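You operate a simulated robot arm through the tools that you are given. There is no shell and no other tool.

The job below is to be done with a simulated robot arm. You get a single attempt, and the scene is never put back.

JOB
Let the orange strap off, fit both orange guards and ratchet it into the green.
Fine: guards go on the corners while the strap is loose; never into the red.
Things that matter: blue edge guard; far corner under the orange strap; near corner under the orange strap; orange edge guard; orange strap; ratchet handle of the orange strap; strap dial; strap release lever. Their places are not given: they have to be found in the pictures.

It is judged by the outcome, as a careful person would: the job done as asked, and still so three seconds after it is handed in. It fails if anything else is knocked over, pushed out of place, dropped, spilled or broken.

ROBOT AND FRAMES
A 7-joint arm with a two-finger parallel gripper, fixed in place. Base frame: the origin is on the floor under the middle of its stand, x ahead of it, y to its left, z up. Readings come in cm, degrees, newtons and seconds.
It reaches about 147.9 cm from its shoulder. Its first joint turns from -166.0 to 166.0 degrees. Payload 4.4 kg.
The TCP is the grasp point between the finger pads, 2.3 cm short of the fingertips. In the tool frame z runs along the fingers and y along their closing line. Largest opening 9.4 cm; finger width 3.8, thickness 1; the body of the gripper, 5.4 by 9.6 cm, starts 3.9 cm behind the TCP.
Orientation is that of the tool frame in the base frame, as [roll, pitch, yaw] about the fixed x, y, z axes, in that order (R = Rz(yaw) Ry(pitch) Rx(roll)). With the fingers straight down and closing along the base's y, the tool's x points along the base's -x, its y along +y and its z along -z.

CONTROLS
- The arm moves only by the tool arm_command. Its arguments are lists of equal length, an entry for each row: "slide": the shift along the base's x, y, z in units of 30 mm (1.0 is 30 mm), a list of three; "delta_rot": the turn, a rotation vector about the base's x, y, z in units of 5 degrees (1.0 is 5 degrees), a list of three. In form: {"slide": [[tx, ty, tz], ...], "delta_rot": [[ax, ay, az], ...]}. A call has 1 to 20 rows; each row shifts and turns the commanded pose from where the row before left it. "gripper" is the gripper command, from -1 (fully open) to 1 (shut), values between in proportion, set as the call begins (left out, the last holds). A call with a number of a shift or a turn outside -1 to 1 is refused whole. Each row takes 0.2 s and may step no farther than 5 cm and 8.6 degrees from the row before; otherwise, or with a gripper value out of range, the whole call is refused. A pose out of reach is approached as far as the arm can. The call stops where the force on the tool passes 90 N (or 10 N more than at its start, if that is more) or the arm is blocked; 0.2 s more then pass. Each finger travels about 7.2 cm/s and halts on what it meets, pressing with about 29 N; the grip force reading is that of the motor and also rises with nothing between the fingers. The clock runs only during rows and for 0.2 s after the last one: add rows that do not move to give the fingers time. The reply holds the time, the measured pose of the TCP, the force on the tool along the base axes, the opening and the grip force, in the units named above and with some noise, with the torque about the TCP (base axes, N m) and any sound that the robot's microphone picked up.
- Cameras (640 x 400 px; columns grow to the right, rows downward): "scene" is fixed at [5.03, -50.11, 161.23]; the picture's right is [0.83, -0.56, 0.00], its down [-0.29, -0.42, -0.86] and it looks along [0.48, 0.71, -0.51] (base axes); focal length 338 px, centre (320, 200). "wrist" rides on the gripper at [8.6, 1.6, -7.5] in the tool frame; the picture's right is [-0.18, 0.98, 0.00], its down [-0.58, -0.11, -0.81] and it looks along [-0.79, -0.15, 0.59] (tool axes); focal length 243 px, centre (320, 200).
- snapshot(camera): a new picture of that camera. It takes no simulated time.
- measure_at(camera, pixels): for up to 12 pixels [column, row] of the newest picture of that camera ("zoom" is the newest enlarged one), the place [x, y, z] in the base frame of the surface seen there, good to about 0.2 cm. It takes no simulated time.
- close_up(camera, box): a new picture of the part [left, top, right, bottom] of that camera's present view, enlarged. It takes no simulated time.
- job_done(): hands the job in; it is judged then, once.

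Unless the task says otherwise, let go and move clear before handing in.

The tools are called after "Emit:" as a command line: name --argument value ..., lists and objects as JSON in quotes. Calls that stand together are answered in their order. arm_command: Moves the arm, as the interface text tells. Its arguments: {"type":"object","properties":{"slide":{"type":"array"},"delta_rot":{"type":"array"},"gripper":{"type":"number"}},"required":["slide","delta_rot"]} The other tools are called the same way: snapshot (camera) takes a picture; measure_at (camera, pixels) gives the place of the surface under pixels of a picture; close_up (camera, box) takes an enlarged picture of a part of a camera's view; job_done () hands the job in.

At the start:

```text
t: 0.0
tool_pos: [51.82, 53.54, 122.62]
tool_rot: [180.0, -0.1, 180.0]
wrist_force: [-0.2, 0.3, -0.6]
torque: [-0.01, 0.0, 0.01]
opening: 9.37
grasp_force: 0.1
```

scene: 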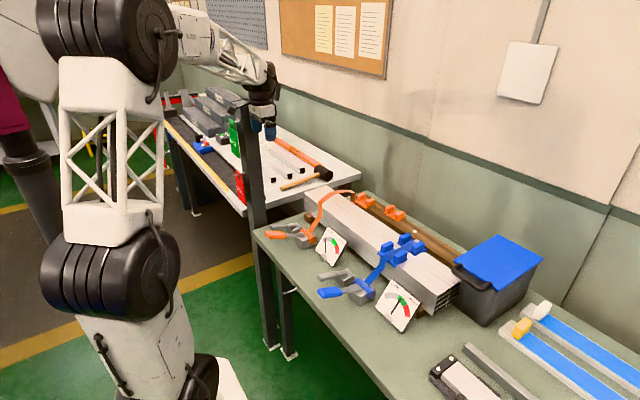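
wrist: 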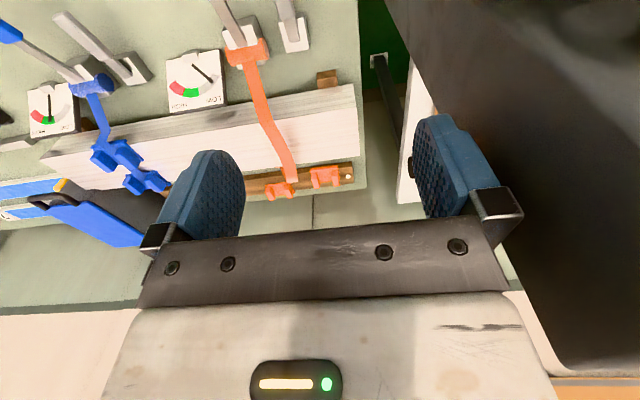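

The scene shows the orange strap around (320,210) with the orange guards lying near (362,200) and (395,212), and the dial near (332,245). I'll take enlarged views to find everything.

Emit:
close_up --camera "scene" --box '[250, 170, 450, 295]'

Emit:
close_up --camera "wrist" --box '[120, 0, 400, 210]'

```text
3.20 times, centred on (350, 232) of scene
```

zoom: 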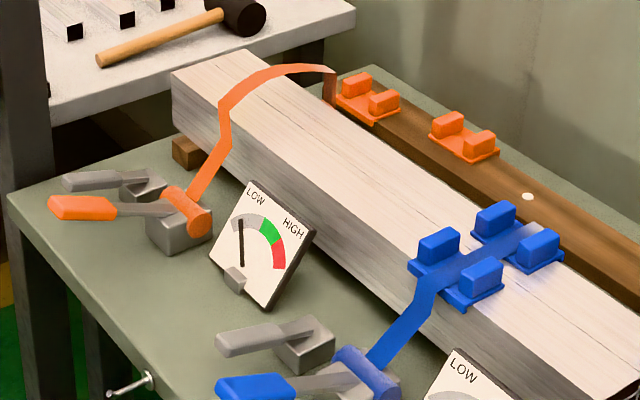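

```text
1.90 times, centred on (260, 105) of wrist
```

zoom: 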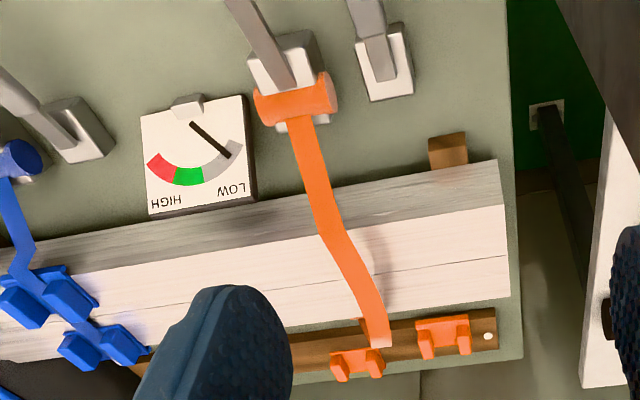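

Orange strap runs from the ratchet (zoom 185,210) over the stack to about (330,75); the two orange guards lie on the brown plank at (367,97) and (465,135). I'll measure those in the enlarged scene view.

Emit:
close_up --camera "scene" --box '[250, 170, 410, 270]'

```text
4.00 times, centred on (330, 220) of scene
```

zoom: 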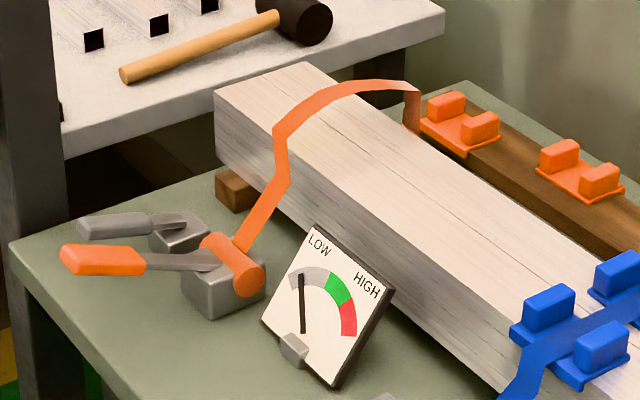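

Emit:
measure_at --camera "zoom" --pixels '[[85, 258], [170, 260], [230, 250], [245, 265], [105, 222], [180, 218], [240, 238], [284, 180], [277, 132], [330, 92], [395, 84], [412, 120]]'

Emit:
measure_at --camera "zoom" --pixels '[[445, 98], [480, 120], [460, 128], [430, 120], [558, 148], [600, 175], [580, 178], [545, 168], [216, 95], [305, 63], [216, 150], [330, 240]]'

Emit:
measure_at --camera "zoom" --pixels '[[549, 300], [602, 340], [570, 320], [620, 270], [525, 385], [232, 200], [302, 300], [325, 300], [210, 295], [150, 300], [470, 90], [430, 130]]'

```text
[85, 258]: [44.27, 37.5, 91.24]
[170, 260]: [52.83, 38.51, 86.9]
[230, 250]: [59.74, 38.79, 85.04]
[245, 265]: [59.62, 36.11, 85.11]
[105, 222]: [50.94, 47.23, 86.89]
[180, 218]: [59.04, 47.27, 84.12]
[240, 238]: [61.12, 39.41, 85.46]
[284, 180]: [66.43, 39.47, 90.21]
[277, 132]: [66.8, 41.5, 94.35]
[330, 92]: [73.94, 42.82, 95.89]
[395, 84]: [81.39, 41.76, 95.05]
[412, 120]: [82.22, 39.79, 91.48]
```

```text
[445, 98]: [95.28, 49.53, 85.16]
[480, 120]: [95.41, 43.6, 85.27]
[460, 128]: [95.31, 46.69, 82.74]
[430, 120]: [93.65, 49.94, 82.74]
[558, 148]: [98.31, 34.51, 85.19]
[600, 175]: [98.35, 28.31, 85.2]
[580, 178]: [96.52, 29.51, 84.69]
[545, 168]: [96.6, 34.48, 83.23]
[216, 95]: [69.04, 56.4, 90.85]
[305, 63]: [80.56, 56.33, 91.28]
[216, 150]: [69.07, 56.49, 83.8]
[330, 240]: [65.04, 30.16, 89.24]
```

```text
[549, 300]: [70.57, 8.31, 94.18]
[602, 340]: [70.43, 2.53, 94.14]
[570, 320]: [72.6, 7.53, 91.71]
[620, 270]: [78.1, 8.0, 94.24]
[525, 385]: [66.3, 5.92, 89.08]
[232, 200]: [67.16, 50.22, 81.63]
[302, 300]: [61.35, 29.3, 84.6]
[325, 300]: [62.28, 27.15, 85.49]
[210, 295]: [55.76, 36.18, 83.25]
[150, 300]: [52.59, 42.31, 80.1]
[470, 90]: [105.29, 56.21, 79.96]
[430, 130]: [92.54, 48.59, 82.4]
```

Stack top is at z≈91, near edge x≈69, far edge x≈81.5; the strap arches at y≈40. The guards sit on the plank at about (95.3,46.6) and (98.3,31.4). I'll look closer at the guards, the levers and the blue example.

Emit:
close_up --camera "scene" --box '[340, 180, 420, 230]'

Emit:
close_up --camera "scene" --box '[360, 220, 440, 270]'

Emit:
close_up --camera "scene" --box '[255, 210, 351, 270]'

Emit:
close_up --camera "wrist" --box '[220, 120, 380, 220]'

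```text
8.00 times, centred on (380, 205) of scene
```

zoom: 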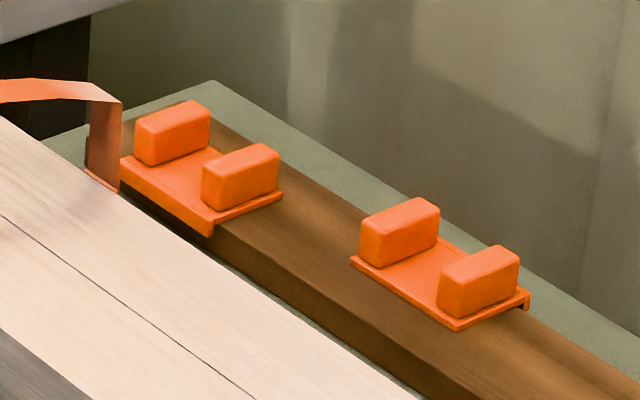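

```text
8.00 times, centred on (400, 245) of scene
```

zoom: 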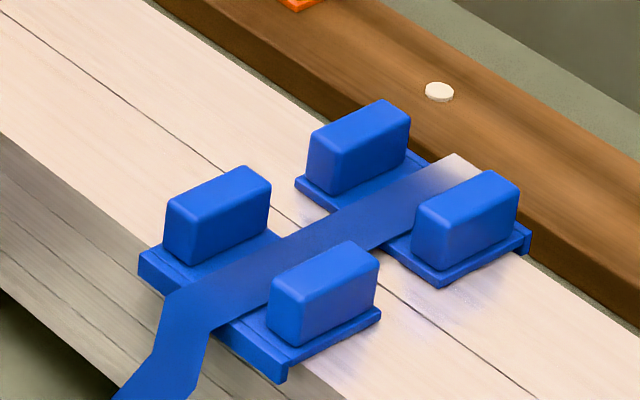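

```text
6.67 times, centred on (303, 240) of scene
```

zoom: 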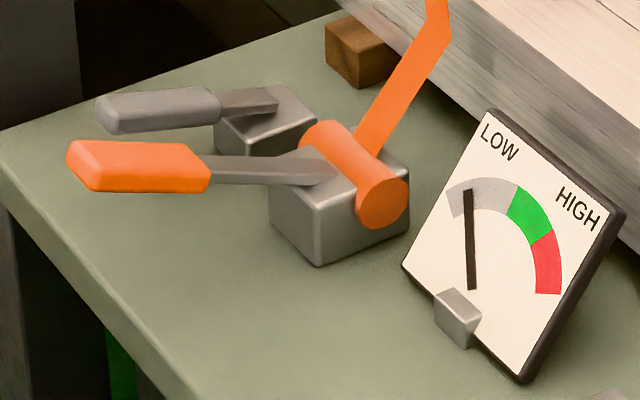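

```text
4.00 times, centred on (300, 170) of wrist
```

zoom: 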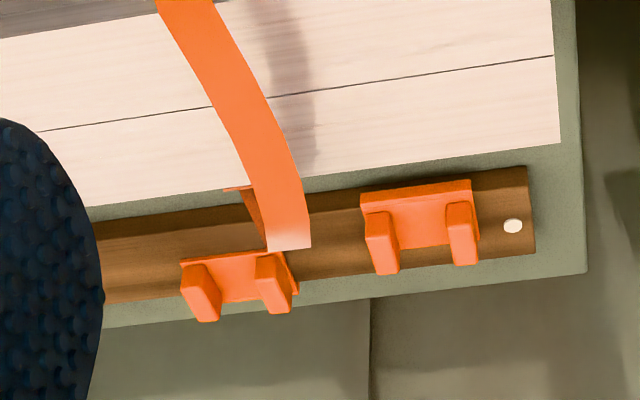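

Guard at y≈46.6 has its lip toward -x (fits the near corner) and the one at y≈31.4 has its lip toward +x (fits the far corner), so no turning is needed. Now I measure the levers and strap edges more finely.

Emit:
close_up --camera "scene" --box '[255, 210, 351, 270]'

Emit:
measure_at --camera "zoom" --pixels '[[105, 112], [150, 97], [150, 118], [215, 100], [270, 98], [260, 135], [80, 160], [140, 150], [140, 180], [205, 170], [260, 165], [315, 170]]'

Emit:
measure_at --camera "zoom" --pixels '[[315, 130], [380, 205], [350, 165], [320, 235], [275, 190], [470, 200], [473, 285], [535, 210], [455, 210], [550, 290], [545, 240], [515, 190]]'

```text
6.67 times, centred on (303, 240) of scene
```

zoom: 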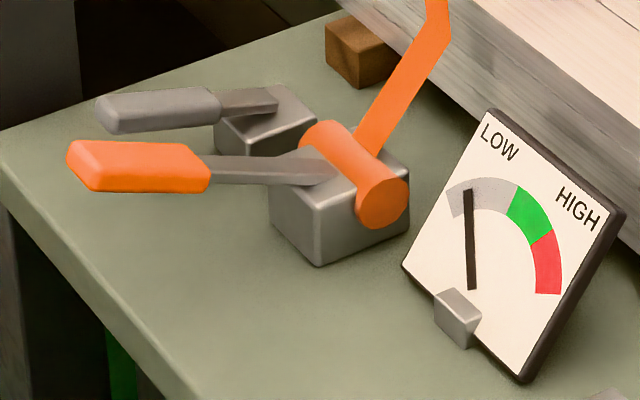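

```text
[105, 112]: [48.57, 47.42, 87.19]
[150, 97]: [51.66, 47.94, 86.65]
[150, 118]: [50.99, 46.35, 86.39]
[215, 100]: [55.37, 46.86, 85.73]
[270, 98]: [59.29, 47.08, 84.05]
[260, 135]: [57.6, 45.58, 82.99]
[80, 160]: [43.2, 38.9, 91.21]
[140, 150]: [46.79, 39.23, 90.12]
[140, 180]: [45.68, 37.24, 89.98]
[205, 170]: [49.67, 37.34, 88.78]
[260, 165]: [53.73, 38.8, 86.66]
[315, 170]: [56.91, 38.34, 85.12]
```

```text
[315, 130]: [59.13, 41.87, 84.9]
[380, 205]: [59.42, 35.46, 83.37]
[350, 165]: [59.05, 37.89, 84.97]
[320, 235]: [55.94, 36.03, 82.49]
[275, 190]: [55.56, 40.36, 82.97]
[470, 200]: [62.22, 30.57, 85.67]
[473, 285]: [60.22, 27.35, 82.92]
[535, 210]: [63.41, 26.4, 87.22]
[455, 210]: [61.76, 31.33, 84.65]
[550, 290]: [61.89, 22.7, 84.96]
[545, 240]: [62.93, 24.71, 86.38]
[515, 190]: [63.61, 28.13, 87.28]
```

The grey release lever runs from (48.5,47.4,87.2) to about (59.3,47.1,84), and the orange ratchet grip is centred near (46,38.2,90). The needle (zoom 470,200) stands in the low grey. I'll bring the gripper above the release lever.

Emit:
arm_command --slide '[[-0.05, -0.26, -0.95], [-0.05, -0.26, -0.95], [-0.05, -0.26, -0.95], [-0.05, -0.26, -0.95], [-0.05, -0.26, -0.95], [-0.05, -0.27, -0.95], [-0.06, -0.27, -0.95], [-0.06, -0.27, -0.95], [0, 0, 0], [0, 0, 0]]' --delta_rot '[[0, 0, 0], [0, 0, 0], [0, 0, 0], [0, 0, 0], [0, 0, 0], [0, 0, 0], [0, 0, 0], [0, 0, 0], [0, 0, 0], [0, 0, 0]]' --gripper -0.06

```text
t: 2.2
tool_pos: [50.53, 47.26, 99.9]
tool_rot: [-179.9, -0.1, 180.0]
wrist_force: [0.3, -0.3, -0.3]
torque: [-0.03, -0.01, 0.0]
opening: 4.98
grasp_force: 0.1
```

Emit:
snapshot --camera "wrist"

Emit:
snapshot --camera "scene"

```text
taken
```

wrist: 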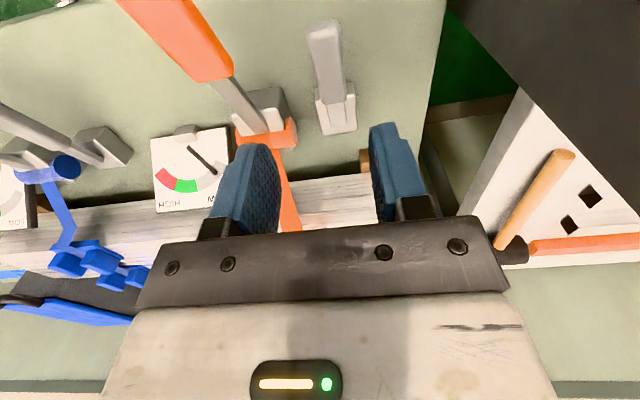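

```text
taken
```

scene: 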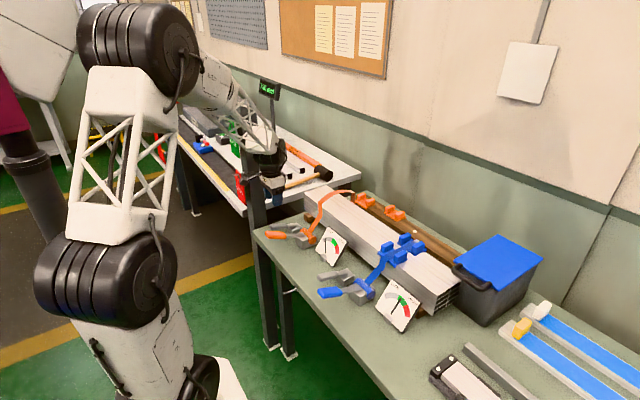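

The lever is visible in the wrist picture at (325,40)-(335,110), the ratchet at (190,40). I'll measure the lever and handle here.

Emit:
measure_at --camera "wrist" --pixels '[[323, 25], [312, 50], [340, 50], [325, 50], [328, 75], [333, 95], [335, 115], [335, 130], [200, 60], [180, 30], [240, 100], [265, 130]]'

Emit:
close_up --camera "wrist" --box '[100, 0, 420, 200]'

```text
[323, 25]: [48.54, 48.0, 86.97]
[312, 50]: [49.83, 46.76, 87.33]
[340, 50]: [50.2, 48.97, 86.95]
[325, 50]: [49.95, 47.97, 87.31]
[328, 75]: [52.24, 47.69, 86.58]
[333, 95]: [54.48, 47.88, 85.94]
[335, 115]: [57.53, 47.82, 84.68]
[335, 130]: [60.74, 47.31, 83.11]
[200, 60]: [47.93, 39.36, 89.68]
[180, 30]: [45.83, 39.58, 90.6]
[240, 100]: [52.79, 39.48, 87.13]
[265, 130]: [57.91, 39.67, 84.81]
```

```text
2.00 times, centred on (260, 100) of wrist
```

zoom: 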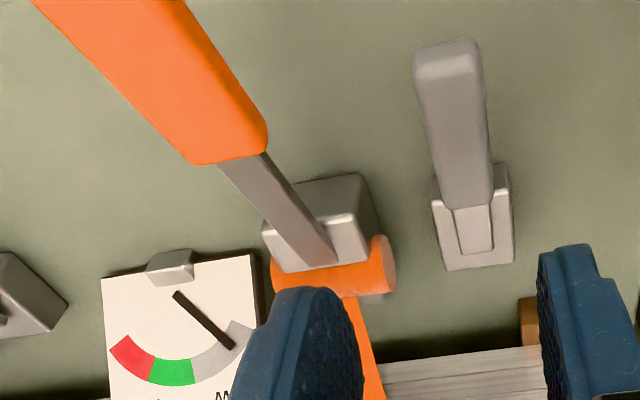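

The release lever's grip centre is about (50.5,47.7) with its top at z≈87. I'll lower straight onto it.

Emit:
arm_command --slide '[[0.03, 0.04, -0.9], [0.03, 0.03, -0.9], [0.02, 0.03, -0.9], [0.0, 0.03, -0.9], [0.0, 0, -0.9], [0, 0, 0]]' --delta_rot '[[0, 0, 0], [0, 0, 0], [0, 0, 0], [0, 0, 0], [0, 0, 0], [0, 0, 0]]' --gripper -0.06

```text
t: 3.6
tool_pos: [50.79, 47.66, 86.47]
tool_rot: [-180.0, 0.0, -180.0]
wrist_force: [-0.5, 0.3, -0.9]
torque: [0.05, -0.02, 0.0]
opening: 4.98
grasp_force: 0.0
```

No contact, and the gripper is at the lever. I'll close on it.

Emit:
arm_command --slide '[[0, 0, 0], [0, 0, 0], [0, 0, 0], [0, 0, 0]]' --delta_rot '[[0, 0, 0], [0, 0, 0], [0, 0, 0], [0, 0, 0]]' --gripper 1

Emit:
close_up --camera "wrist" --box '[100, 0, 420, 200]'

```text
t: 4.6
tool_pos: [50.79, 47.75, 86.33]
tool_rot: [179.9, 0.1, -180.0]
wrist_force: [-1.6, 72.6, -16.9]
torque: [0.11, 0.39, -0.3]
opening: 2.57
grasp_force: 45.4
```

```text
2.00 times, centred on (260, 100) of wrist
```

zoom: 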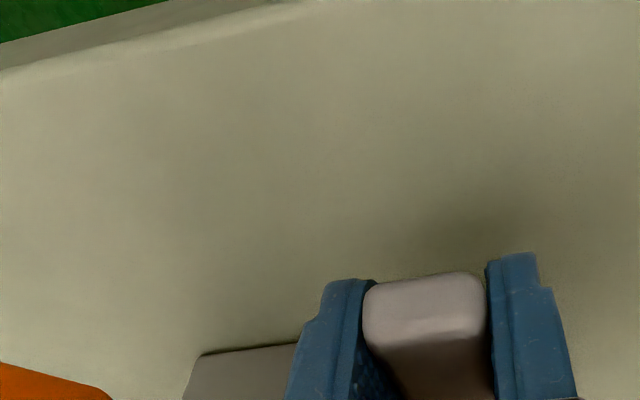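

The grip is on but pulls 73 N sideways, so the lever centre lies slightly toward +y. I'll ease the hand that way.

Emit:
arm_command --slide '[[0, 0.05, 0], [0, 0, 0]]' --delta_rot '[[0, 0, 0], [0, 0, 0]]'

```text
t: 5.2
tool_pos: [50.78, 47.81, 86.53]
tool_rot: [-180.0, 0.0, -180.0]
wrist_force: [-5.3, 36.1, 5.6]
torque: [0.25, -1.36, 0.39]
opening: 2.56
grasp_force: 44.9
```

Emit:
arm_command --slide '[[0, 0.05, 0], [0, 0, 0]]' --delta_rot '[[0, 0, 0], [0, 0, 0]]'

```text
t: 5.8
tool_pos: [50.84, 47.79, 86.3]
tool_rot: [-179.9, 0.0, 179.9]
wrist_force: [2.9, -18.1, 14.6]
torque: [0.21, -1.25, 0.96]
opening: 2.61
grasp_force: 45.6
```

Sideways load is now small (-18 N). I'll lift the lever a little along its arc, turning with it, and watch force and sound.

Emit:
arm_command --slide '[[0.09, 0, 0.25], [0.11, 0, 0.24], [0, 0, 0]]' --delta_rot '[[0, 1, 0], [0, 1, 0], [0, 0, 0]]'

Emit:
close_up --camera "scene" --box '[255, 210, 351, 270]'

```text
t: 6.6
tool_pos: [51.15, 47.79, 87.7]
tool_rot: [180.0, -10.3, 179.9]
wrist_force: [-12.4, -34.1, -26.0]
torque: [-0.11, 0.08, 0.85]
opening: 2.6
grasp_force: 45.0
```

```text
6.67 times, centred on (303, 240) of scene
```

zoom: 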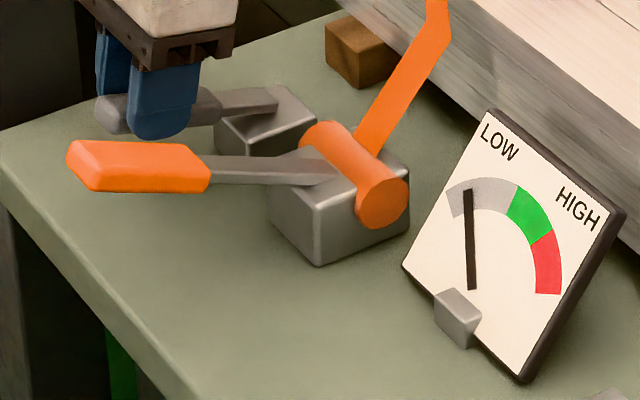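

The lever looks unmoved while the hand rose 1.4 cm. I'll measure the lever tip to see whether it moved.

Emit:
measure_at --camera "zoom" --pixels '[[105, 112], [115, 97], [215, 100], [240, 97], [270, 98], [210, 115]]'

Emit:
close_up --camera "scene" --box '[260, 210, 308, 240]'

```text
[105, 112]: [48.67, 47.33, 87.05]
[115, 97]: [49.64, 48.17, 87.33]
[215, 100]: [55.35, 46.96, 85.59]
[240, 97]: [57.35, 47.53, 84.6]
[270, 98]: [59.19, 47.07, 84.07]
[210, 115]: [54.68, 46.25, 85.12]
```

```text
13.33 times, centred on (284, 225) of scene
```

zoom: 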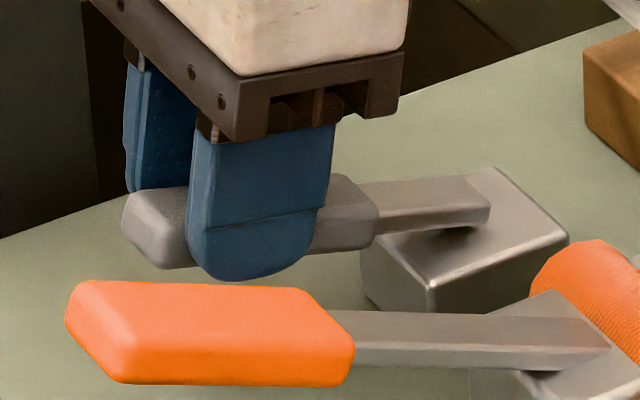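

The lever has not moved (tip still at 48.7, 47.3, 87.05); the fingers slid up it. I'll try it gently the other way with the same grip, and then look.

Emit:
arm_command --slide '[[-0.11, 0.05, -0.24], [-0.09, 0, -0.25], [0, 0, -0.2], [0, 0, -0.2], [0, 0, -0.2], [0, 0, 0]]' --delta_rot '[[0, -1, 0], [0, -1, 0], [0, 0, 0], [0, -0.5, 0], [0, -0.5, 0], [0, 0, 0]]'

Emit:
close_up --camera "scene" --box '[255, 210, 351, 270]'

```text
t: 7.1
tool_pos: [50.97, 47.79, 86.82]
tool_rot: [-179.8, -3.1, 179.9]
wrist_force: [3.5, -28.6, 12.1]
torque: [-0.33, -1.02, 0.75]
opening: 2.57
grasp_force: 45.4
stopped in row 2: the force on the tool passed its limit at 92 N (the readings are from after the stop); the commanded pose is now the measured one
```

```text
6.67 times, centred on (303, 240) of scene
```

zoom: 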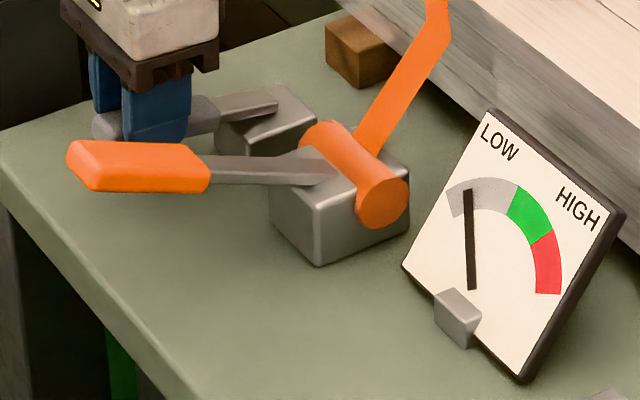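

The lever tip looks lower now (zoom 95,125 versus 105,112 before). I'll measure to confirm.

Emit:
close_up --camera "scene" --box '[260, 210, 308, 240]'

Emit:
measure_at --camera "zoom" --pixels '[[120, 220], [140, 200], [320, 170], [370, 170], [420, 160], [480, 150]]'

```text
13.33 times, centred on (284, 225) of scene
```

zoom: 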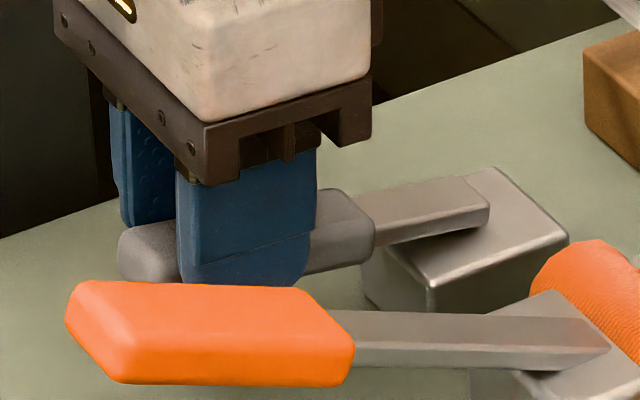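

```text
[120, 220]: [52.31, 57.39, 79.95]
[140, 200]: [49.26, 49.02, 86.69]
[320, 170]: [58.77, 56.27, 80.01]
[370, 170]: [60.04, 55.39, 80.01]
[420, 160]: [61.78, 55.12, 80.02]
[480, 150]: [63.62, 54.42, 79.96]
```

The lever moved down slightly, so pressing down is its direction. I'll let go, rise, close the fingers and press on the lever's end from above.

Emit:
arm_command --slide '[[0, 0, 0], [0, 0, 0], [0, 0, 0]]' --delta_rot '[[0, 0, 0], [0, 0, 0], [0, 0, 0]]' --gripper -0.06

Emit:
close_up --camera "scene" --box '[255, 210, 351, 270]'

```text
t: 7.9
tool_pos: [50.77, 47.97, 86.82]
tool_rot: [-179.8, -3.1, 179.9]
wrist_force: [-0.1, 0.7, 0.0]
torque: [-0.01, -0.01, -0.03]
opening: 4.99
grasp_force: 0.1
```

```text
6.67 times, centred on (303, 240) of scene
```

zoom: 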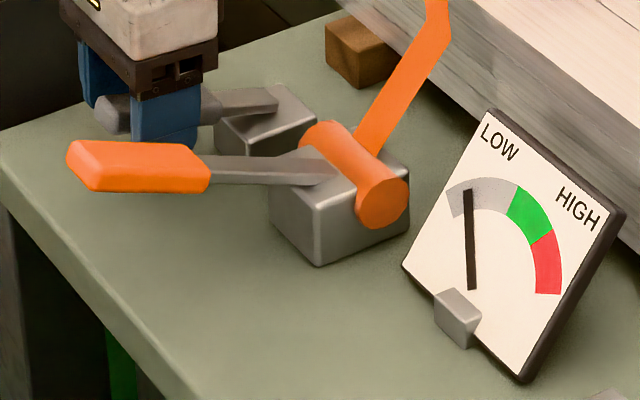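

The lever sprang back to rest (zoom tip 100,112). I'll raise, close the fingers and press from above in small steps, reading force against movement.

Emit:
arm_command --slide '[[-0.1, 0, 0.9], [-0.1, 0, 0.9], [0, 0, 0], [0, 0, 0], [0, 0, 0], [0, 0, 0]]' --delta_rot '[[0, -0.3, 0], [0, -0.3, 0], [0, 0, 0], [0, 0, 0], [0, 0, 0], [0, 0, 0]]' --gripper -0.06

Emit:
arm_command --slide '[[0, 0, 0], [0, 0, 0], [0, 0, 0], [0, 0, 0]]' --delta_rot '[[0, 0, 0], [0, 0, 0], [0, 0, 0], [0, 0, 0]]' --gripper 1

```text
t: 9.3
tool_pos: [50.25, 47.8, 92.21]
tool_rot: [-179.8, -0.1, 179.9]
wrist_force: [-0.8, 0.5, -0.7]
torque: [-0.01, 0.01, -0.04]
opening: 4.99
grasp_force: 0.0
```

```text
t: 10.3
tool_pos: [50.27, 47.67, 92.22]
tool_rot: [-179.8, -0.2, 179.9]
wrist_force: [0.1, -0.3, 0.3]
torque: [0.0, -0.04, -0.02]
opening: 0.01
grasp_force: 29.0
```

Fingers are shut at z 92.2, tips about 2.5 cm over the lever. Lowering to touch.

Emit:
arm_command --slide '[[0, 0, -0.45], [0, 0, -0.4], [0, 0, -0.1], [0, 0, 0]]' --delta_rot '[[0, 0, 0], [0, 0, 0], [0, 0, 0], [0, 0, 0]]'

Emit:
arm_command --slide '[[0, 0, -0.1], [0, 0, 0]]' --delta_rot '[[0, 0, 0], [0, 0, 0]]'

Emit:
arm_command --slide '[[0, 0, -0.1], [0, 0, 0]]' --delta_rot '[[0, 0, 0], [0, 0, 0]]'

```text
t: 11.3
tool_pos: [50.33, 47.87, 89.4]
tool_rot: [-179.8, -0.2, 179.9]
wrist_force: [-0.7, 0.1, 2.2]
torque: [0.04, 0.04, -0.01]
opening: 0.0
grasp_force: 29.1
```

```text
t: 11.9
tool_pos: [50.31, 47.93, 89.05]
tool_rot: [-179.8, -0.1, 179.9]
wrist_force: [-0.2, -0.2, 1.1]
torque: [0.0, 0.01, -0.02]
opening: 0.0
grasp_force: 29.0
```

```text
t: 12.5
tool_pos: [50.3, 47.86, 88.83]
tool_rot: [-179.8, -0.1, 179.8]
wrist_force: [-0.3, -0.5, 1.5]
torque: [0.0, 0.03, 0.0]
opening: 0.0
grasp_force: 28.9
```

Only 1–2 N of resistance so far. Checking whether the lever is moving with the fingers.

Emit:
close_up --camera "scene" --box '[255, 210, 351, 270]'

Emit:
arm_command --slide '[[0, 0, -0.1], [0, 0, -0.1], [0, 0, 0]]' --delta_rot '[[0, 0, 0], [0, 0, 0], [0, 0, 0]]'

Emit:
close_up --camera "scene" --box '[255, 210, 351, 270]'

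```text
6.67 times, centred on (303, 240) of scene
```

zoom: 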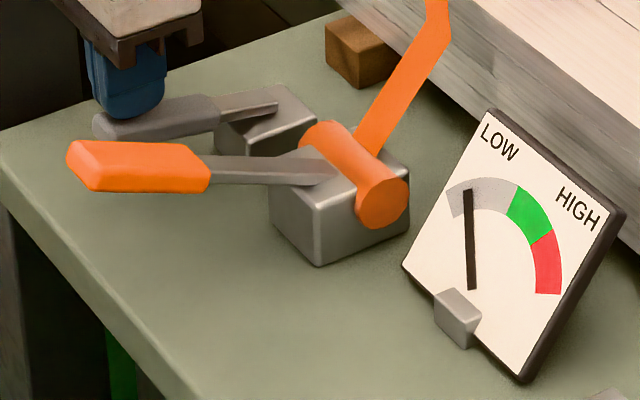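

```text
t: 13.3
tool_pos: [50.28, 47.88, 88.2]
tool_rot: [-179.8, -0.1, 179.9]
wrist_force: [-0.7, 0.2, 0.5]
torque: [-0.02, 0.01, 0.04]
opening: 0.0
grasp_force: 28.4
```

```text
6.67 times, centred on (303, 240) of scene
```

zoom: 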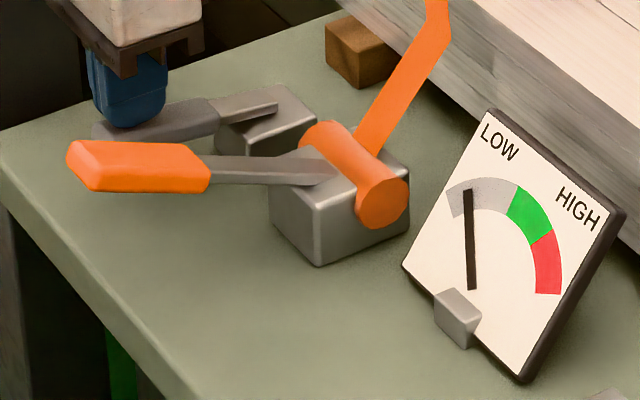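

The lever goes down easily under the fingers (~1 N). I'll keep pressing in small steps, listening for a click.

Emit:
arm_command --slide '[[0, 0, -0.15], [0, 0, -0.15], [0, 0, -0.15], [0, 0, -0.15], [0, 0, 0]]' --delta_rot '[[0, 0, 0], [0, 0, 0], [0, 0, 0], [0, 0, 0], [0, 0, 0]]'

Emit:
close_up --camera "scene" --box '[255, 210, 351, 270]'

```text
t: 14.5
tool_pos: [50.29, 47.86, 86.31]
tool_rot: [-179.8, -0.2, 180.0]
wrist_force: [-0.1, -0.2, 3.7]
torque: [-0.03, -0.08, -0.02]
opening: 0.0
grasp_force: 29.0
```

```text
6.67 times, centred on (303, 240) of scene
```

zoom: 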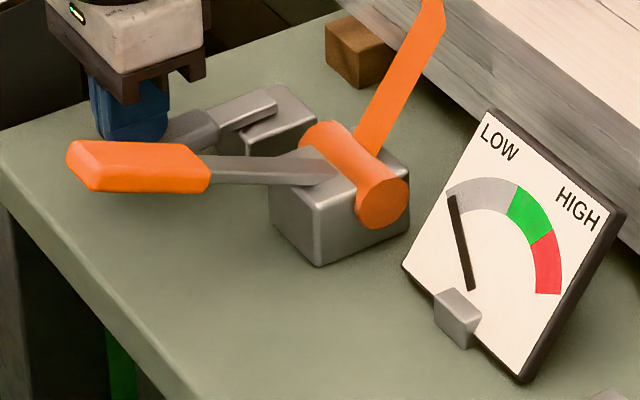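

The needle swung to the far left of the scale (zoom 455,200), so the strap is off. I'll rise clear and look at the loosened strap.

Emit:
arm_command --slide '[[0, 0, 0.5], [0, 0, 0.9], [0, 0, 0.9], [0, 0, 0.9], [0, 0, 0.9], [0, 0, 0.9], [0, 0, 0.9], [0, 0, 0.9], [0, 0, 0]]' --delta_rot '[[0, 0, 0], [0, 0, 0], [0, 0, 0], [0, 0, 0], [0, 0, 0], [0, 0, 0], [0, 0, 0], [0, 0, 0], [0, 0, 0]]'

Emit:
close_up --camera "scene" --box '[250, 170, 410, 270]'

Emit:
snapshot --camera "wrist"

```text
t: 16.5
tool_pos: [50.19, 47.81, 106.65]
tool_rot: [-179.8, -0.1, 179.8]
wrist_force: [-0.2, -0.4, -0.9]
torque: [0.01, -0.01, -0.03]
opening: 0.01
grasp_force: 28.7
```

```text
4.00 times, centred on (330, 220) of scene
```

zoom: 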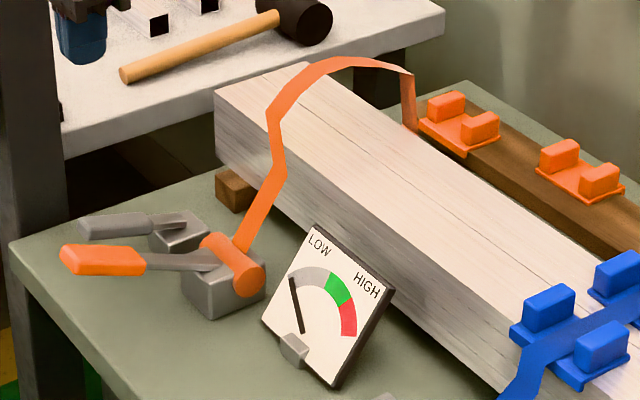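

```text
taken
```

wrist: 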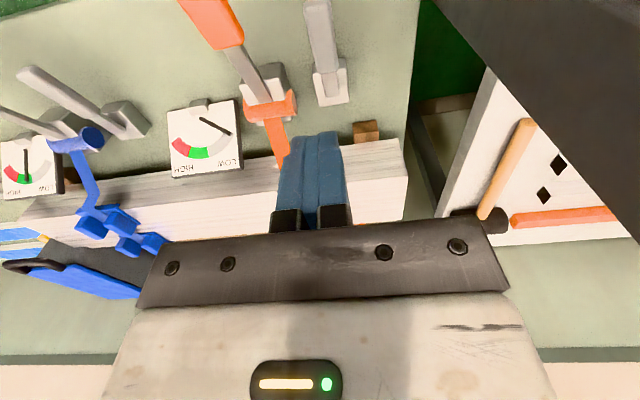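

The strap now arches higher and the needle rests at zero. I'll measure the loose strap's shape and its edges.

Emit:
measure_at --camera "zoom" --pixels '[[245, 232], [262, 195], [280, 150], [272, 125], [290, 92], [320, 68], [350, 62], [385, 65], [405, 72], [408, 100], [412, 127], [287, 175]]'

Emit:
close_up --camera "scene" --box '[305, 180, 369, 220]'

```text
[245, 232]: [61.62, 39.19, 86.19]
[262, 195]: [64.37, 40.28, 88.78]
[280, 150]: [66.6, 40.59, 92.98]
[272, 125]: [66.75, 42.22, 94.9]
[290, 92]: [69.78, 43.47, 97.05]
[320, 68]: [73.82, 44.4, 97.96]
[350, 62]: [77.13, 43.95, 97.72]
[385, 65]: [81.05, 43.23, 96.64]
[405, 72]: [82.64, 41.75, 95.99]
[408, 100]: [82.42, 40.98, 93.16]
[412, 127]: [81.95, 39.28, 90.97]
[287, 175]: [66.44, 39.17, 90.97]
```

```text
10.00 times, centred on (337, 200) of scene
```

zoom: 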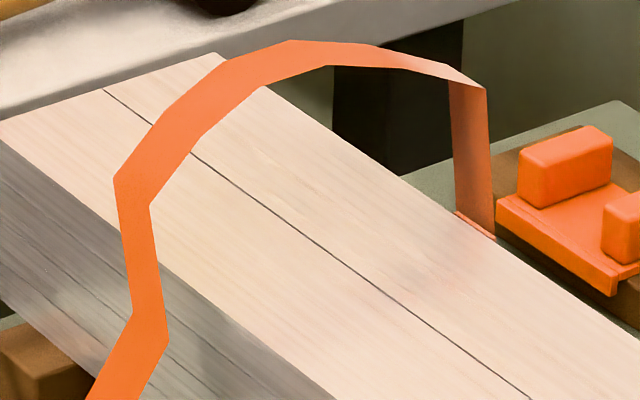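

I'll measure strap edges in this view to get its centreline and width, and the stack edges.

Emit:
measure_at --camera "zoom" --pixels '[[120, 182], [148, 207], [200, 95], [222, 120], [290, 45], [318, 63], [440, 68], [480, 88], [460, 210], [488, 230], [125, 235], [158, 265]]'

Emit:
close_up --camera "scene" --box '[345, 185, 409, 225]'

Emit:
measure_at --camera "zoom" --pixels '[[100, 80], [150, 60], [208, 105], [90, 130], [125, 115], [150, 140], [200, 125], [255, 160], [185, 155], [160, 170], [240, 195], [105, 155]]'

Emit:
measure_at --camera "zoom" --pixels '[[400, 190], [440, 165], [375, 190], [395, 210], [500, 260], [550, 230], [475, 260], [505, 285], [450, 240], [400, 230], [480, 310], [590, 280]]'

```text
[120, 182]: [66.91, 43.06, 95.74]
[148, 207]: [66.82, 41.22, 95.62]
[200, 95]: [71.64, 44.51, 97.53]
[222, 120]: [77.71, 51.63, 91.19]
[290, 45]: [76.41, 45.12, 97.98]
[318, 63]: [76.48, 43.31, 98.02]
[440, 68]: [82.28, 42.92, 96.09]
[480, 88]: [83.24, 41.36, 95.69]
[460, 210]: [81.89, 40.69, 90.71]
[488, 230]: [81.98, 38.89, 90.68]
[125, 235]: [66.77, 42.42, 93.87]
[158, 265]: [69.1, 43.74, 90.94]
```

```text
10.00 times, centred on (377, 205) of scene
```

zoom: 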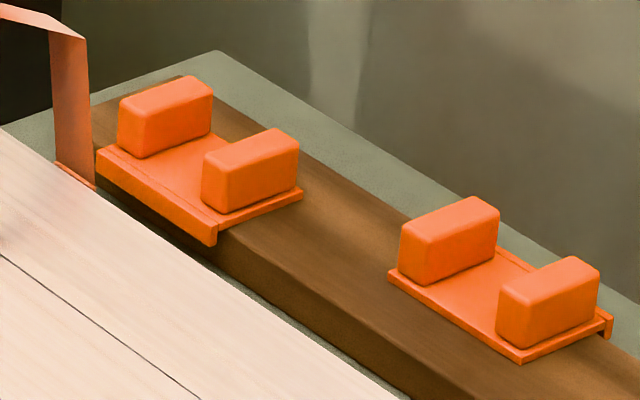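

```text
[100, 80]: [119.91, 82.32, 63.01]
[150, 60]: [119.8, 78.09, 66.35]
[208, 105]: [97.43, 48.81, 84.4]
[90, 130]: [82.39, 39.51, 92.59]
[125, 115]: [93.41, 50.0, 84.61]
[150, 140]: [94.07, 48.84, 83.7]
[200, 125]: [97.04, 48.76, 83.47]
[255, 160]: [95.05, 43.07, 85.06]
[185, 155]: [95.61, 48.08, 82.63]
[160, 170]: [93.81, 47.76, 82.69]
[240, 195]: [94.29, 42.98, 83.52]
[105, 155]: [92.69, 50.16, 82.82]
```

```text
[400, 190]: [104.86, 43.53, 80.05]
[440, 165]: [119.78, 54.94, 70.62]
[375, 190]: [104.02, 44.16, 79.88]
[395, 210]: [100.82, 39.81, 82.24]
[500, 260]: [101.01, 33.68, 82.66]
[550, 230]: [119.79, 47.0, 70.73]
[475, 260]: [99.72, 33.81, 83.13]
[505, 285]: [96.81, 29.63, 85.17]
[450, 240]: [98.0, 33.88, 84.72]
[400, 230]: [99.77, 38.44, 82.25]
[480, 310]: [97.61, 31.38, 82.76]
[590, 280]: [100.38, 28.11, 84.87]
```

The loose strap arches to z≈98 and leans toward +y at its top, so I'll bring the guards in from the -y side, gripping each by its -y lug with the fingers closing along x. Turning the hand 90° about z while moving high over to the guards.

Emit:
arm_command --slide '[[0.6, -0.09, 0.4], [0.8, -0.09, 0.4], [0.8, -0.09, 0.3], [0.84, -0.09, 0], [0.84, -0.09, 0], [0.84, -0.09, 0], [0.84, -0.09, 0], [0.84, -0.09, 0], [0.84, -0.09, 0], [0, 0, 0]]' --delta_rot '[[0, 0, 1], [0, 0, 1], [0, 0, 1], [0, 0, 1], [0, 0, 1], [0, 0, 1], [0, 0, 1], [0, 0, 1], [0, 0, 1], [0, 0, 0]]' --gripper -0.38

```text
t: 18.7
tool_pos: [72.13, 45.45, 110.04]
tool_rot: [-179.8, -0.1, -135.1]
wrist_force: [-0.2, -0.4, -0.4]
torque: [-0.03, 0.0, 0.03]
opening: 6.49
grasp_force: 0.0
```

Emit:
arm_command --slide '[[0.84, -0.09, 0], [0.84, -0.09, 0], [0.84, -0.09, 0], [0.84, -0.09, 0], [0.84, -0.1, 0], [0.84, -0.1, 0], [0.84, -0.1, 0], [0.94, -0.1, 0], [0.94, -0.1, 0], [0, 0, 0]]' --delta_rot '[[0, 0, 1], [0, 0, 1], [0, 0, 1], [0, 0, 1], [0, 0, 1], [0, 0, 1], [0, 0, 1], [0, 0, 1], [0, 0, 1], [0, 0, 0]]'

Emit:
snapshot --camera "wrist"

Emit:
snapshot --camera "scene"

```text
t: 20.9
tool_pos: [95.49, 42.96, 109.95]
tool_rot: [-179.9, -0.1, -90.1]
wrist_force: [-0.1, 0.0, -0.6]
torque: [0.04, 0.01, -0.01]
opening: 6.51
grasp_force: 0.0
```

```text
taken
```

wrist: 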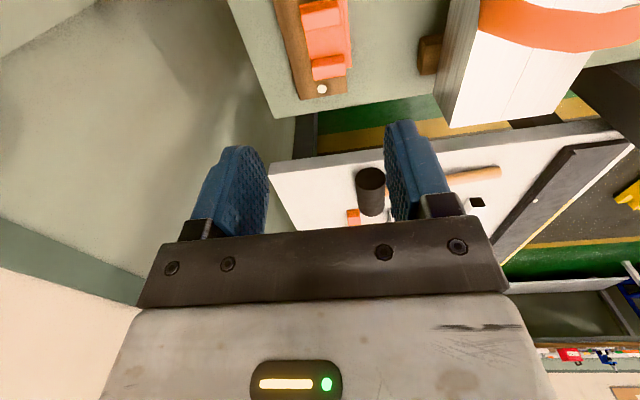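

```text
taken
```

scene: 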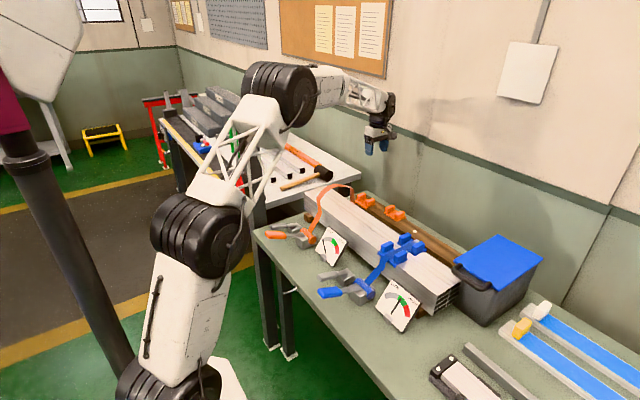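

I'll back the hand off toward -y so the wrist camera sees both orange guards fully.

Emit:
arm_command --slide '[[0, -0.9, 0], [0, -0.9, 0], [0, -0.9, 0], [0, -0.9, 0], [0, -0.9, 0], [0, -0.9, 0], [0, 0, 0]]' --delta_rot '[[0, 0, 0], [0, 0, 0], [0, 0, 0], [0, 0, 0], [0, 0, 0], [0, 0, 0], [0, 0, 0]]'

Emit:
snapshot --camera "wrist"

Emit:
close_up --camera "wrist" --box '[240, 0, 432, 120]'

```text
t: 22.5
tool_pos: [95.36, 26.54, 110.06]
tool_rot: [-179.7, -0.1, -90.1]
wrist_force: [0.3, 0.5, 0.1]
torque: [-0.03, 0.0, -0.02]
opening: 6.51
grasp_force: 0.0
```

```text
taken
```

wrist: 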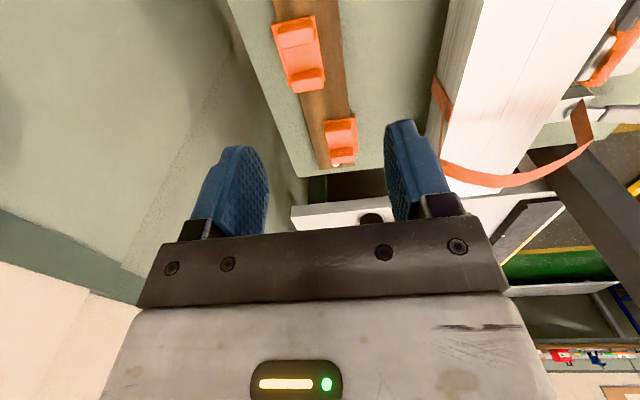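

```text
3.33 times, centred on (336, 60) of wrist
```

zoom: 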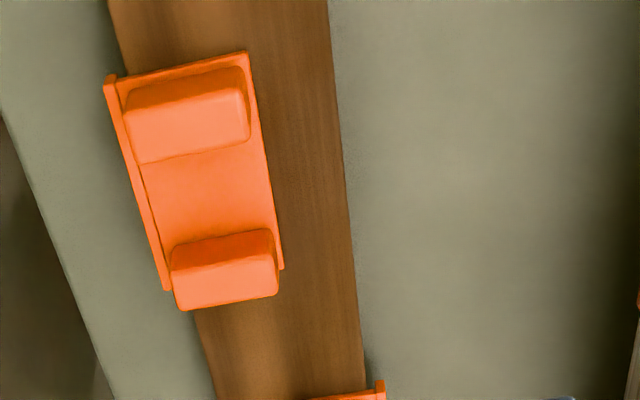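

Clear view of guard 2 (zoom 185,180). I'll measure its plate and lug corners.

Emit:
measure_at --camera "zoom" --pixels '[[132, 108], [240, 90], [145, 155], [245, 138], [110, 82], [245, 55], [165, 285], [283, 265], [180, 265], [272, 245], [185, 300], [275, 290]]'

Emit:
measure_at --camera "zoom" --pixels '[[200, 200], [160, 200], [190, 120], [225, 280], [140, 180], [148, 178], [255, 170], [300, 170], [170, 245], [262, 225], [345, 200], [60, 200]]'

Emit:
close_up --camera "wrist" --box '[290, 80, 482, 200]'

```text
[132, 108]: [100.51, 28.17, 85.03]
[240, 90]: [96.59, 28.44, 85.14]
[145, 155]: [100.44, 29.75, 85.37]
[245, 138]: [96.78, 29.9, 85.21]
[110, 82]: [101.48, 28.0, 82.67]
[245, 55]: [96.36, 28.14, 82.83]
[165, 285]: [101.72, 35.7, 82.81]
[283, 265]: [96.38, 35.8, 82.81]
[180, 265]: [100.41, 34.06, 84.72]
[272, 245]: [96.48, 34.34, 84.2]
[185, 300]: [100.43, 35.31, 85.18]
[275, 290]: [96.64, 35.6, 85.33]
```

```text
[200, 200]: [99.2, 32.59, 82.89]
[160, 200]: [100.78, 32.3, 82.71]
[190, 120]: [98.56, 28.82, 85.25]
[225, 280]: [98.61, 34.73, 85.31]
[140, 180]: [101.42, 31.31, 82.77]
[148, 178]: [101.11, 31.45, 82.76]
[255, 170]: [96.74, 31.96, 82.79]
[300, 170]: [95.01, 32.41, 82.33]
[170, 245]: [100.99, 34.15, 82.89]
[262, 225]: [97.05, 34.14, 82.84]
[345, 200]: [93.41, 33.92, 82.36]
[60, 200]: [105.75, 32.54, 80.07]
```

```text
3.33 times, centred on (386, 140) of wrist
```

zoom: 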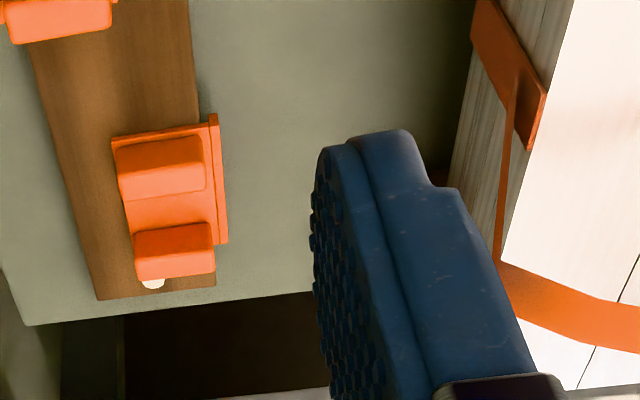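

Guard 2: plate x 96.4–101.6, y 27.9–35.8; -y lug centred (98.5, 29.0), 4 cm long, top z 85.2. Now guard 1 and the strap's far leg in this view.

Emit:
measure_at --camera "zoom" --pixels '[[122, 155], [200, 140], [125, 198], [204, 187], [112, 138], [212, 118], [222, 240], [138, 250], [210, 228], [140, 278], [210, 268], [225, 180]]'

Emit:
measure_at --camera "zoom" --pixels '[[480, 20], [500, 60], [540, 90], [530, 140], [510, 100], [503, 200], [505, 270], [560, 60], [550, 110], [480, 130], [540, 310], [600, 300]]'

```text
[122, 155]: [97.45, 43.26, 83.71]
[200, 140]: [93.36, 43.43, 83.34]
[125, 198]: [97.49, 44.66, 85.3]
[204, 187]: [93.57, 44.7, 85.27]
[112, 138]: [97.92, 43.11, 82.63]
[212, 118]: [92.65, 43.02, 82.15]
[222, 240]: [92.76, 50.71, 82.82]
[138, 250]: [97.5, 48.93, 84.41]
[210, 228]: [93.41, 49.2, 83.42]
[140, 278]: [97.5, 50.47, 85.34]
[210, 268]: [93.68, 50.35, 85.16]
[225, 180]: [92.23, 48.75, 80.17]
```

```text
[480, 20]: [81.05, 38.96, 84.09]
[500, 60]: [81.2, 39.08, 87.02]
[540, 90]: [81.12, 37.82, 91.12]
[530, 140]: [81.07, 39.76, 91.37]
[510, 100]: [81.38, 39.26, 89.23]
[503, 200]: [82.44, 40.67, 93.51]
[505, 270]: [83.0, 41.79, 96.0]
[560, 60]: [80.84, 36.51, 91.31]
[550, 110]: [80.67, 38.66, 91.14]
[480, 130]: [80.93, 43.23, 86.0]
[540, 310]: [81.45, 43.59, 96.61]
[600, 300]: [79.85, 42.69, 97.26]
```

Guard 1: -y lug centred (95.5, 44.0), x 93.5–97.5, plate top z≈82.8. Strap on the far face is centred at y≈38.8, so both guards should end centred there, with lugs at x≈71.5 (near) and 78.6 (far). I'll go above guard 1's -y lug.

Emit:
arm_command --slide '[[0.01, 0.948, -0.5], [0.01, 0.948, -0.5], [0.01, 0.948, -0.5], [0.01, 0.948, -0.5], [0.01, 0.948, -0.5], [0, 0.948, -0.5], [0, 0, -0.9], [0, 0, -0.9], [0, 0, -0.9], [0, 0, -0.9], [0, 0, 0]]' --delta_rot '[[0, 0, 0], [0, 0, 0], [0, 0, 0], [0, 0, 0], [0, 0, 0], [0, 0, 0], [0, 0, 0], [0, 0, 0], [0, 0, 0], [0, 0, 0], [0, 0, 0]]' --gripper -0.38

Emit:
snapshot --camera "wrist"

Emit:
close_up --camera "scene" --box '[325, 160, 421, 220]'

```text
t: 24.9
tool_pos: [95.25, 43.72, 90.37]
tool_rot: [-179.8, -0.2, -90.1]
wrist_force: [0.8, -0.2, -0.3]
torque: [0.01, -0.01, 0.01]
opening: 6.51
grasp_force: 0.1
```

```text
taken
```

wrist: 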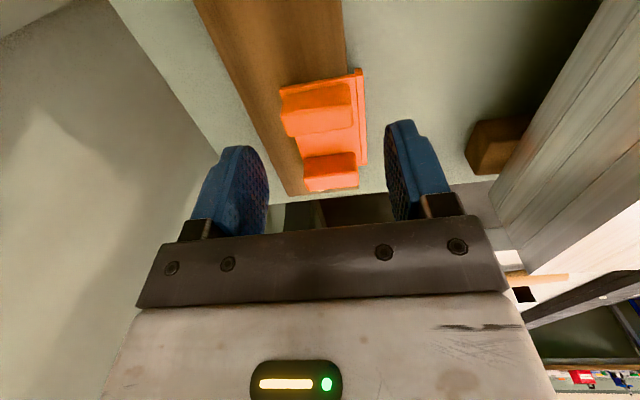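

```text
6.67 times, centred on (373, 190) of scene
```

zoom: 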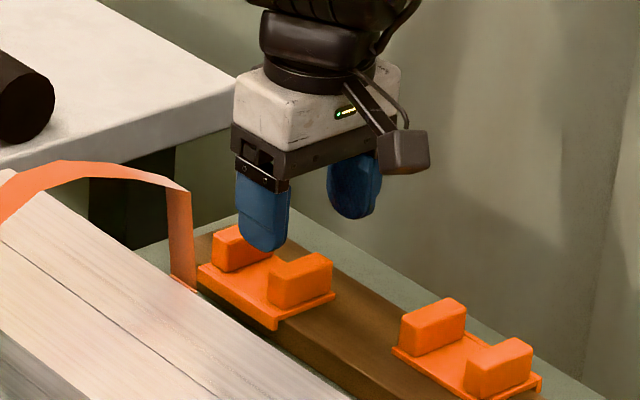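

Hand is over guard 1. I'll re-measure its -y lug in this close wrist view before lowering.

Emit:
measure_at --camera "wrist" --pixels '[[285, 112], [347, 108], [318, 120], [287, 130], [347, 126], [330, 175], [355, 160], [307, 165], [320, 145], [362, 75], [283, 90], [340, 88]]'

```text
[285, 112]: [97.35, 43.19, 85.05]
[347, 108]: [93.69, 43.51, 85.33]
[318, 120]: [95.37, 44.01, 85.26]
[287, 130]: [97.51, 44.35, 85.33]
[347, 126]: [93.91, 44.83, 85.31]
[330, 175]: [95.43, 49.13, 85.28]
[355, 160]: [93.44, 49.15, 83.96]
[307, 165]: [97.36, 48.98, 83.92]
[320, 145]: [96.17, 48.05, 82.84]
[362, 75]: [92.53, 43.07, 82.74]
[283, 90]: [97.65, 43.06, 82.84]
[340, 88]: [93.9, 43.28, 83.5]
```

Lug centre confirmed at (95.5, 44.0), top 85.3. Lowering to z≈85.5.

Emit:
arm_command --slide '[[0.04, 0, -0.5], [0.04, 0, -0.5], [0, 0, -0.4], [0, 0, -0.22], [0, 0, 0], [0, 0, 0]]' --delta_rot '[[0, 0, 0], [0, 0, 0], [0, 0, 0], [0, 0, 0], [0, 0, 0], [0, 0, 0]]'

Emit:
snapshot --camera "wrist"

Emit:
close_up --camera "scene" --box '[325, 165, 405, 215]'

```text
t: 26.3
tool_pos: [95.83, 43.66, 85.38]
tool_rot: [-179.7, -0.1, -90.1]
wrist_force: [-0.5, 0.4, -0.6]
torque: [0.0, 0.01, -0.03]
opening: 6.48
grasp_force: 0.1
```

```text
taken
```

wrist: 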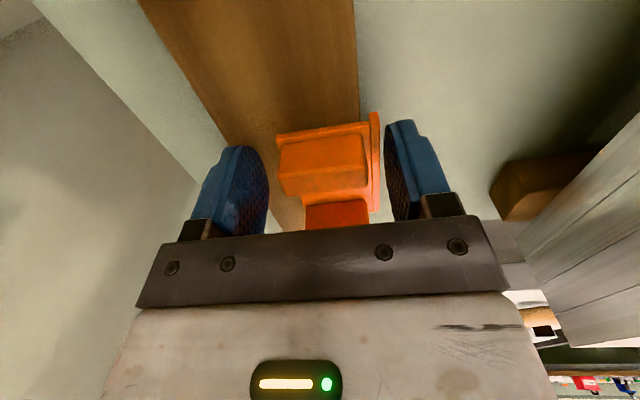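

```text
8.00 times, centred on (365, 190) of scene
```

zoom: 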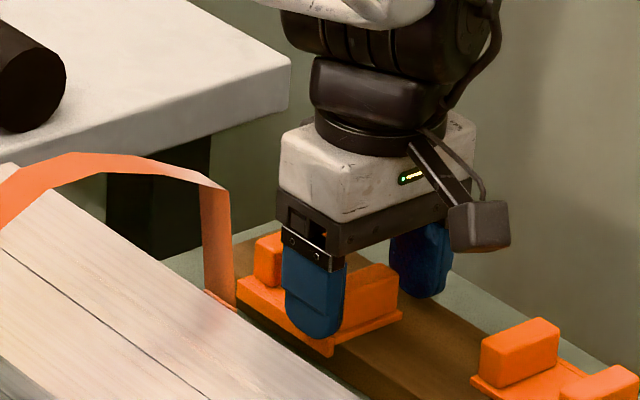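

The lug sits centred between the fingers (gaps 15 and 18 px). Closing on it.

Emit:
arm_command --slide '[[0, 0, 0], [0, 0, 0], [0, 0, 0], [0, 0, 0]]' --delta_rot '[[0, 0, 0], [0, 0, 0], [0, 0, 0], [0, 0, 0]]' --gripper 1

Emit:
close_up --camera "scene" --box '[325, 165, 405, 215]'

```text
t: 27.3
tool_pos: [95.76, 43.72, 85.47]
tool_rot: [-179.8, -0.1, -90.1]
wrist_force: [0.6, 0.6, -0.5]
torque: [-0.02, 0.0, 0.0]
opening: 4.33
grasp_force: 28.6
```

```text
8.00 times, centred on (365, 190) of scene
```

zoom: 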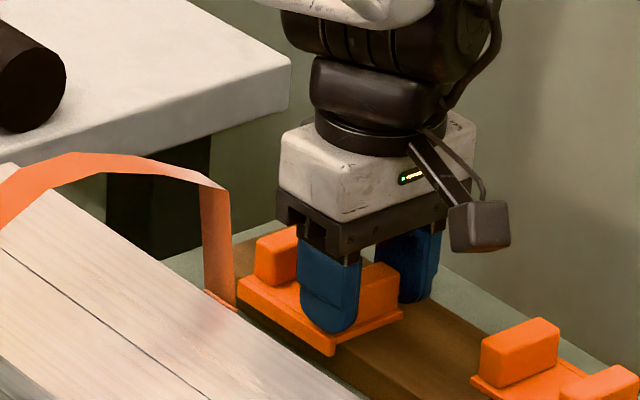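

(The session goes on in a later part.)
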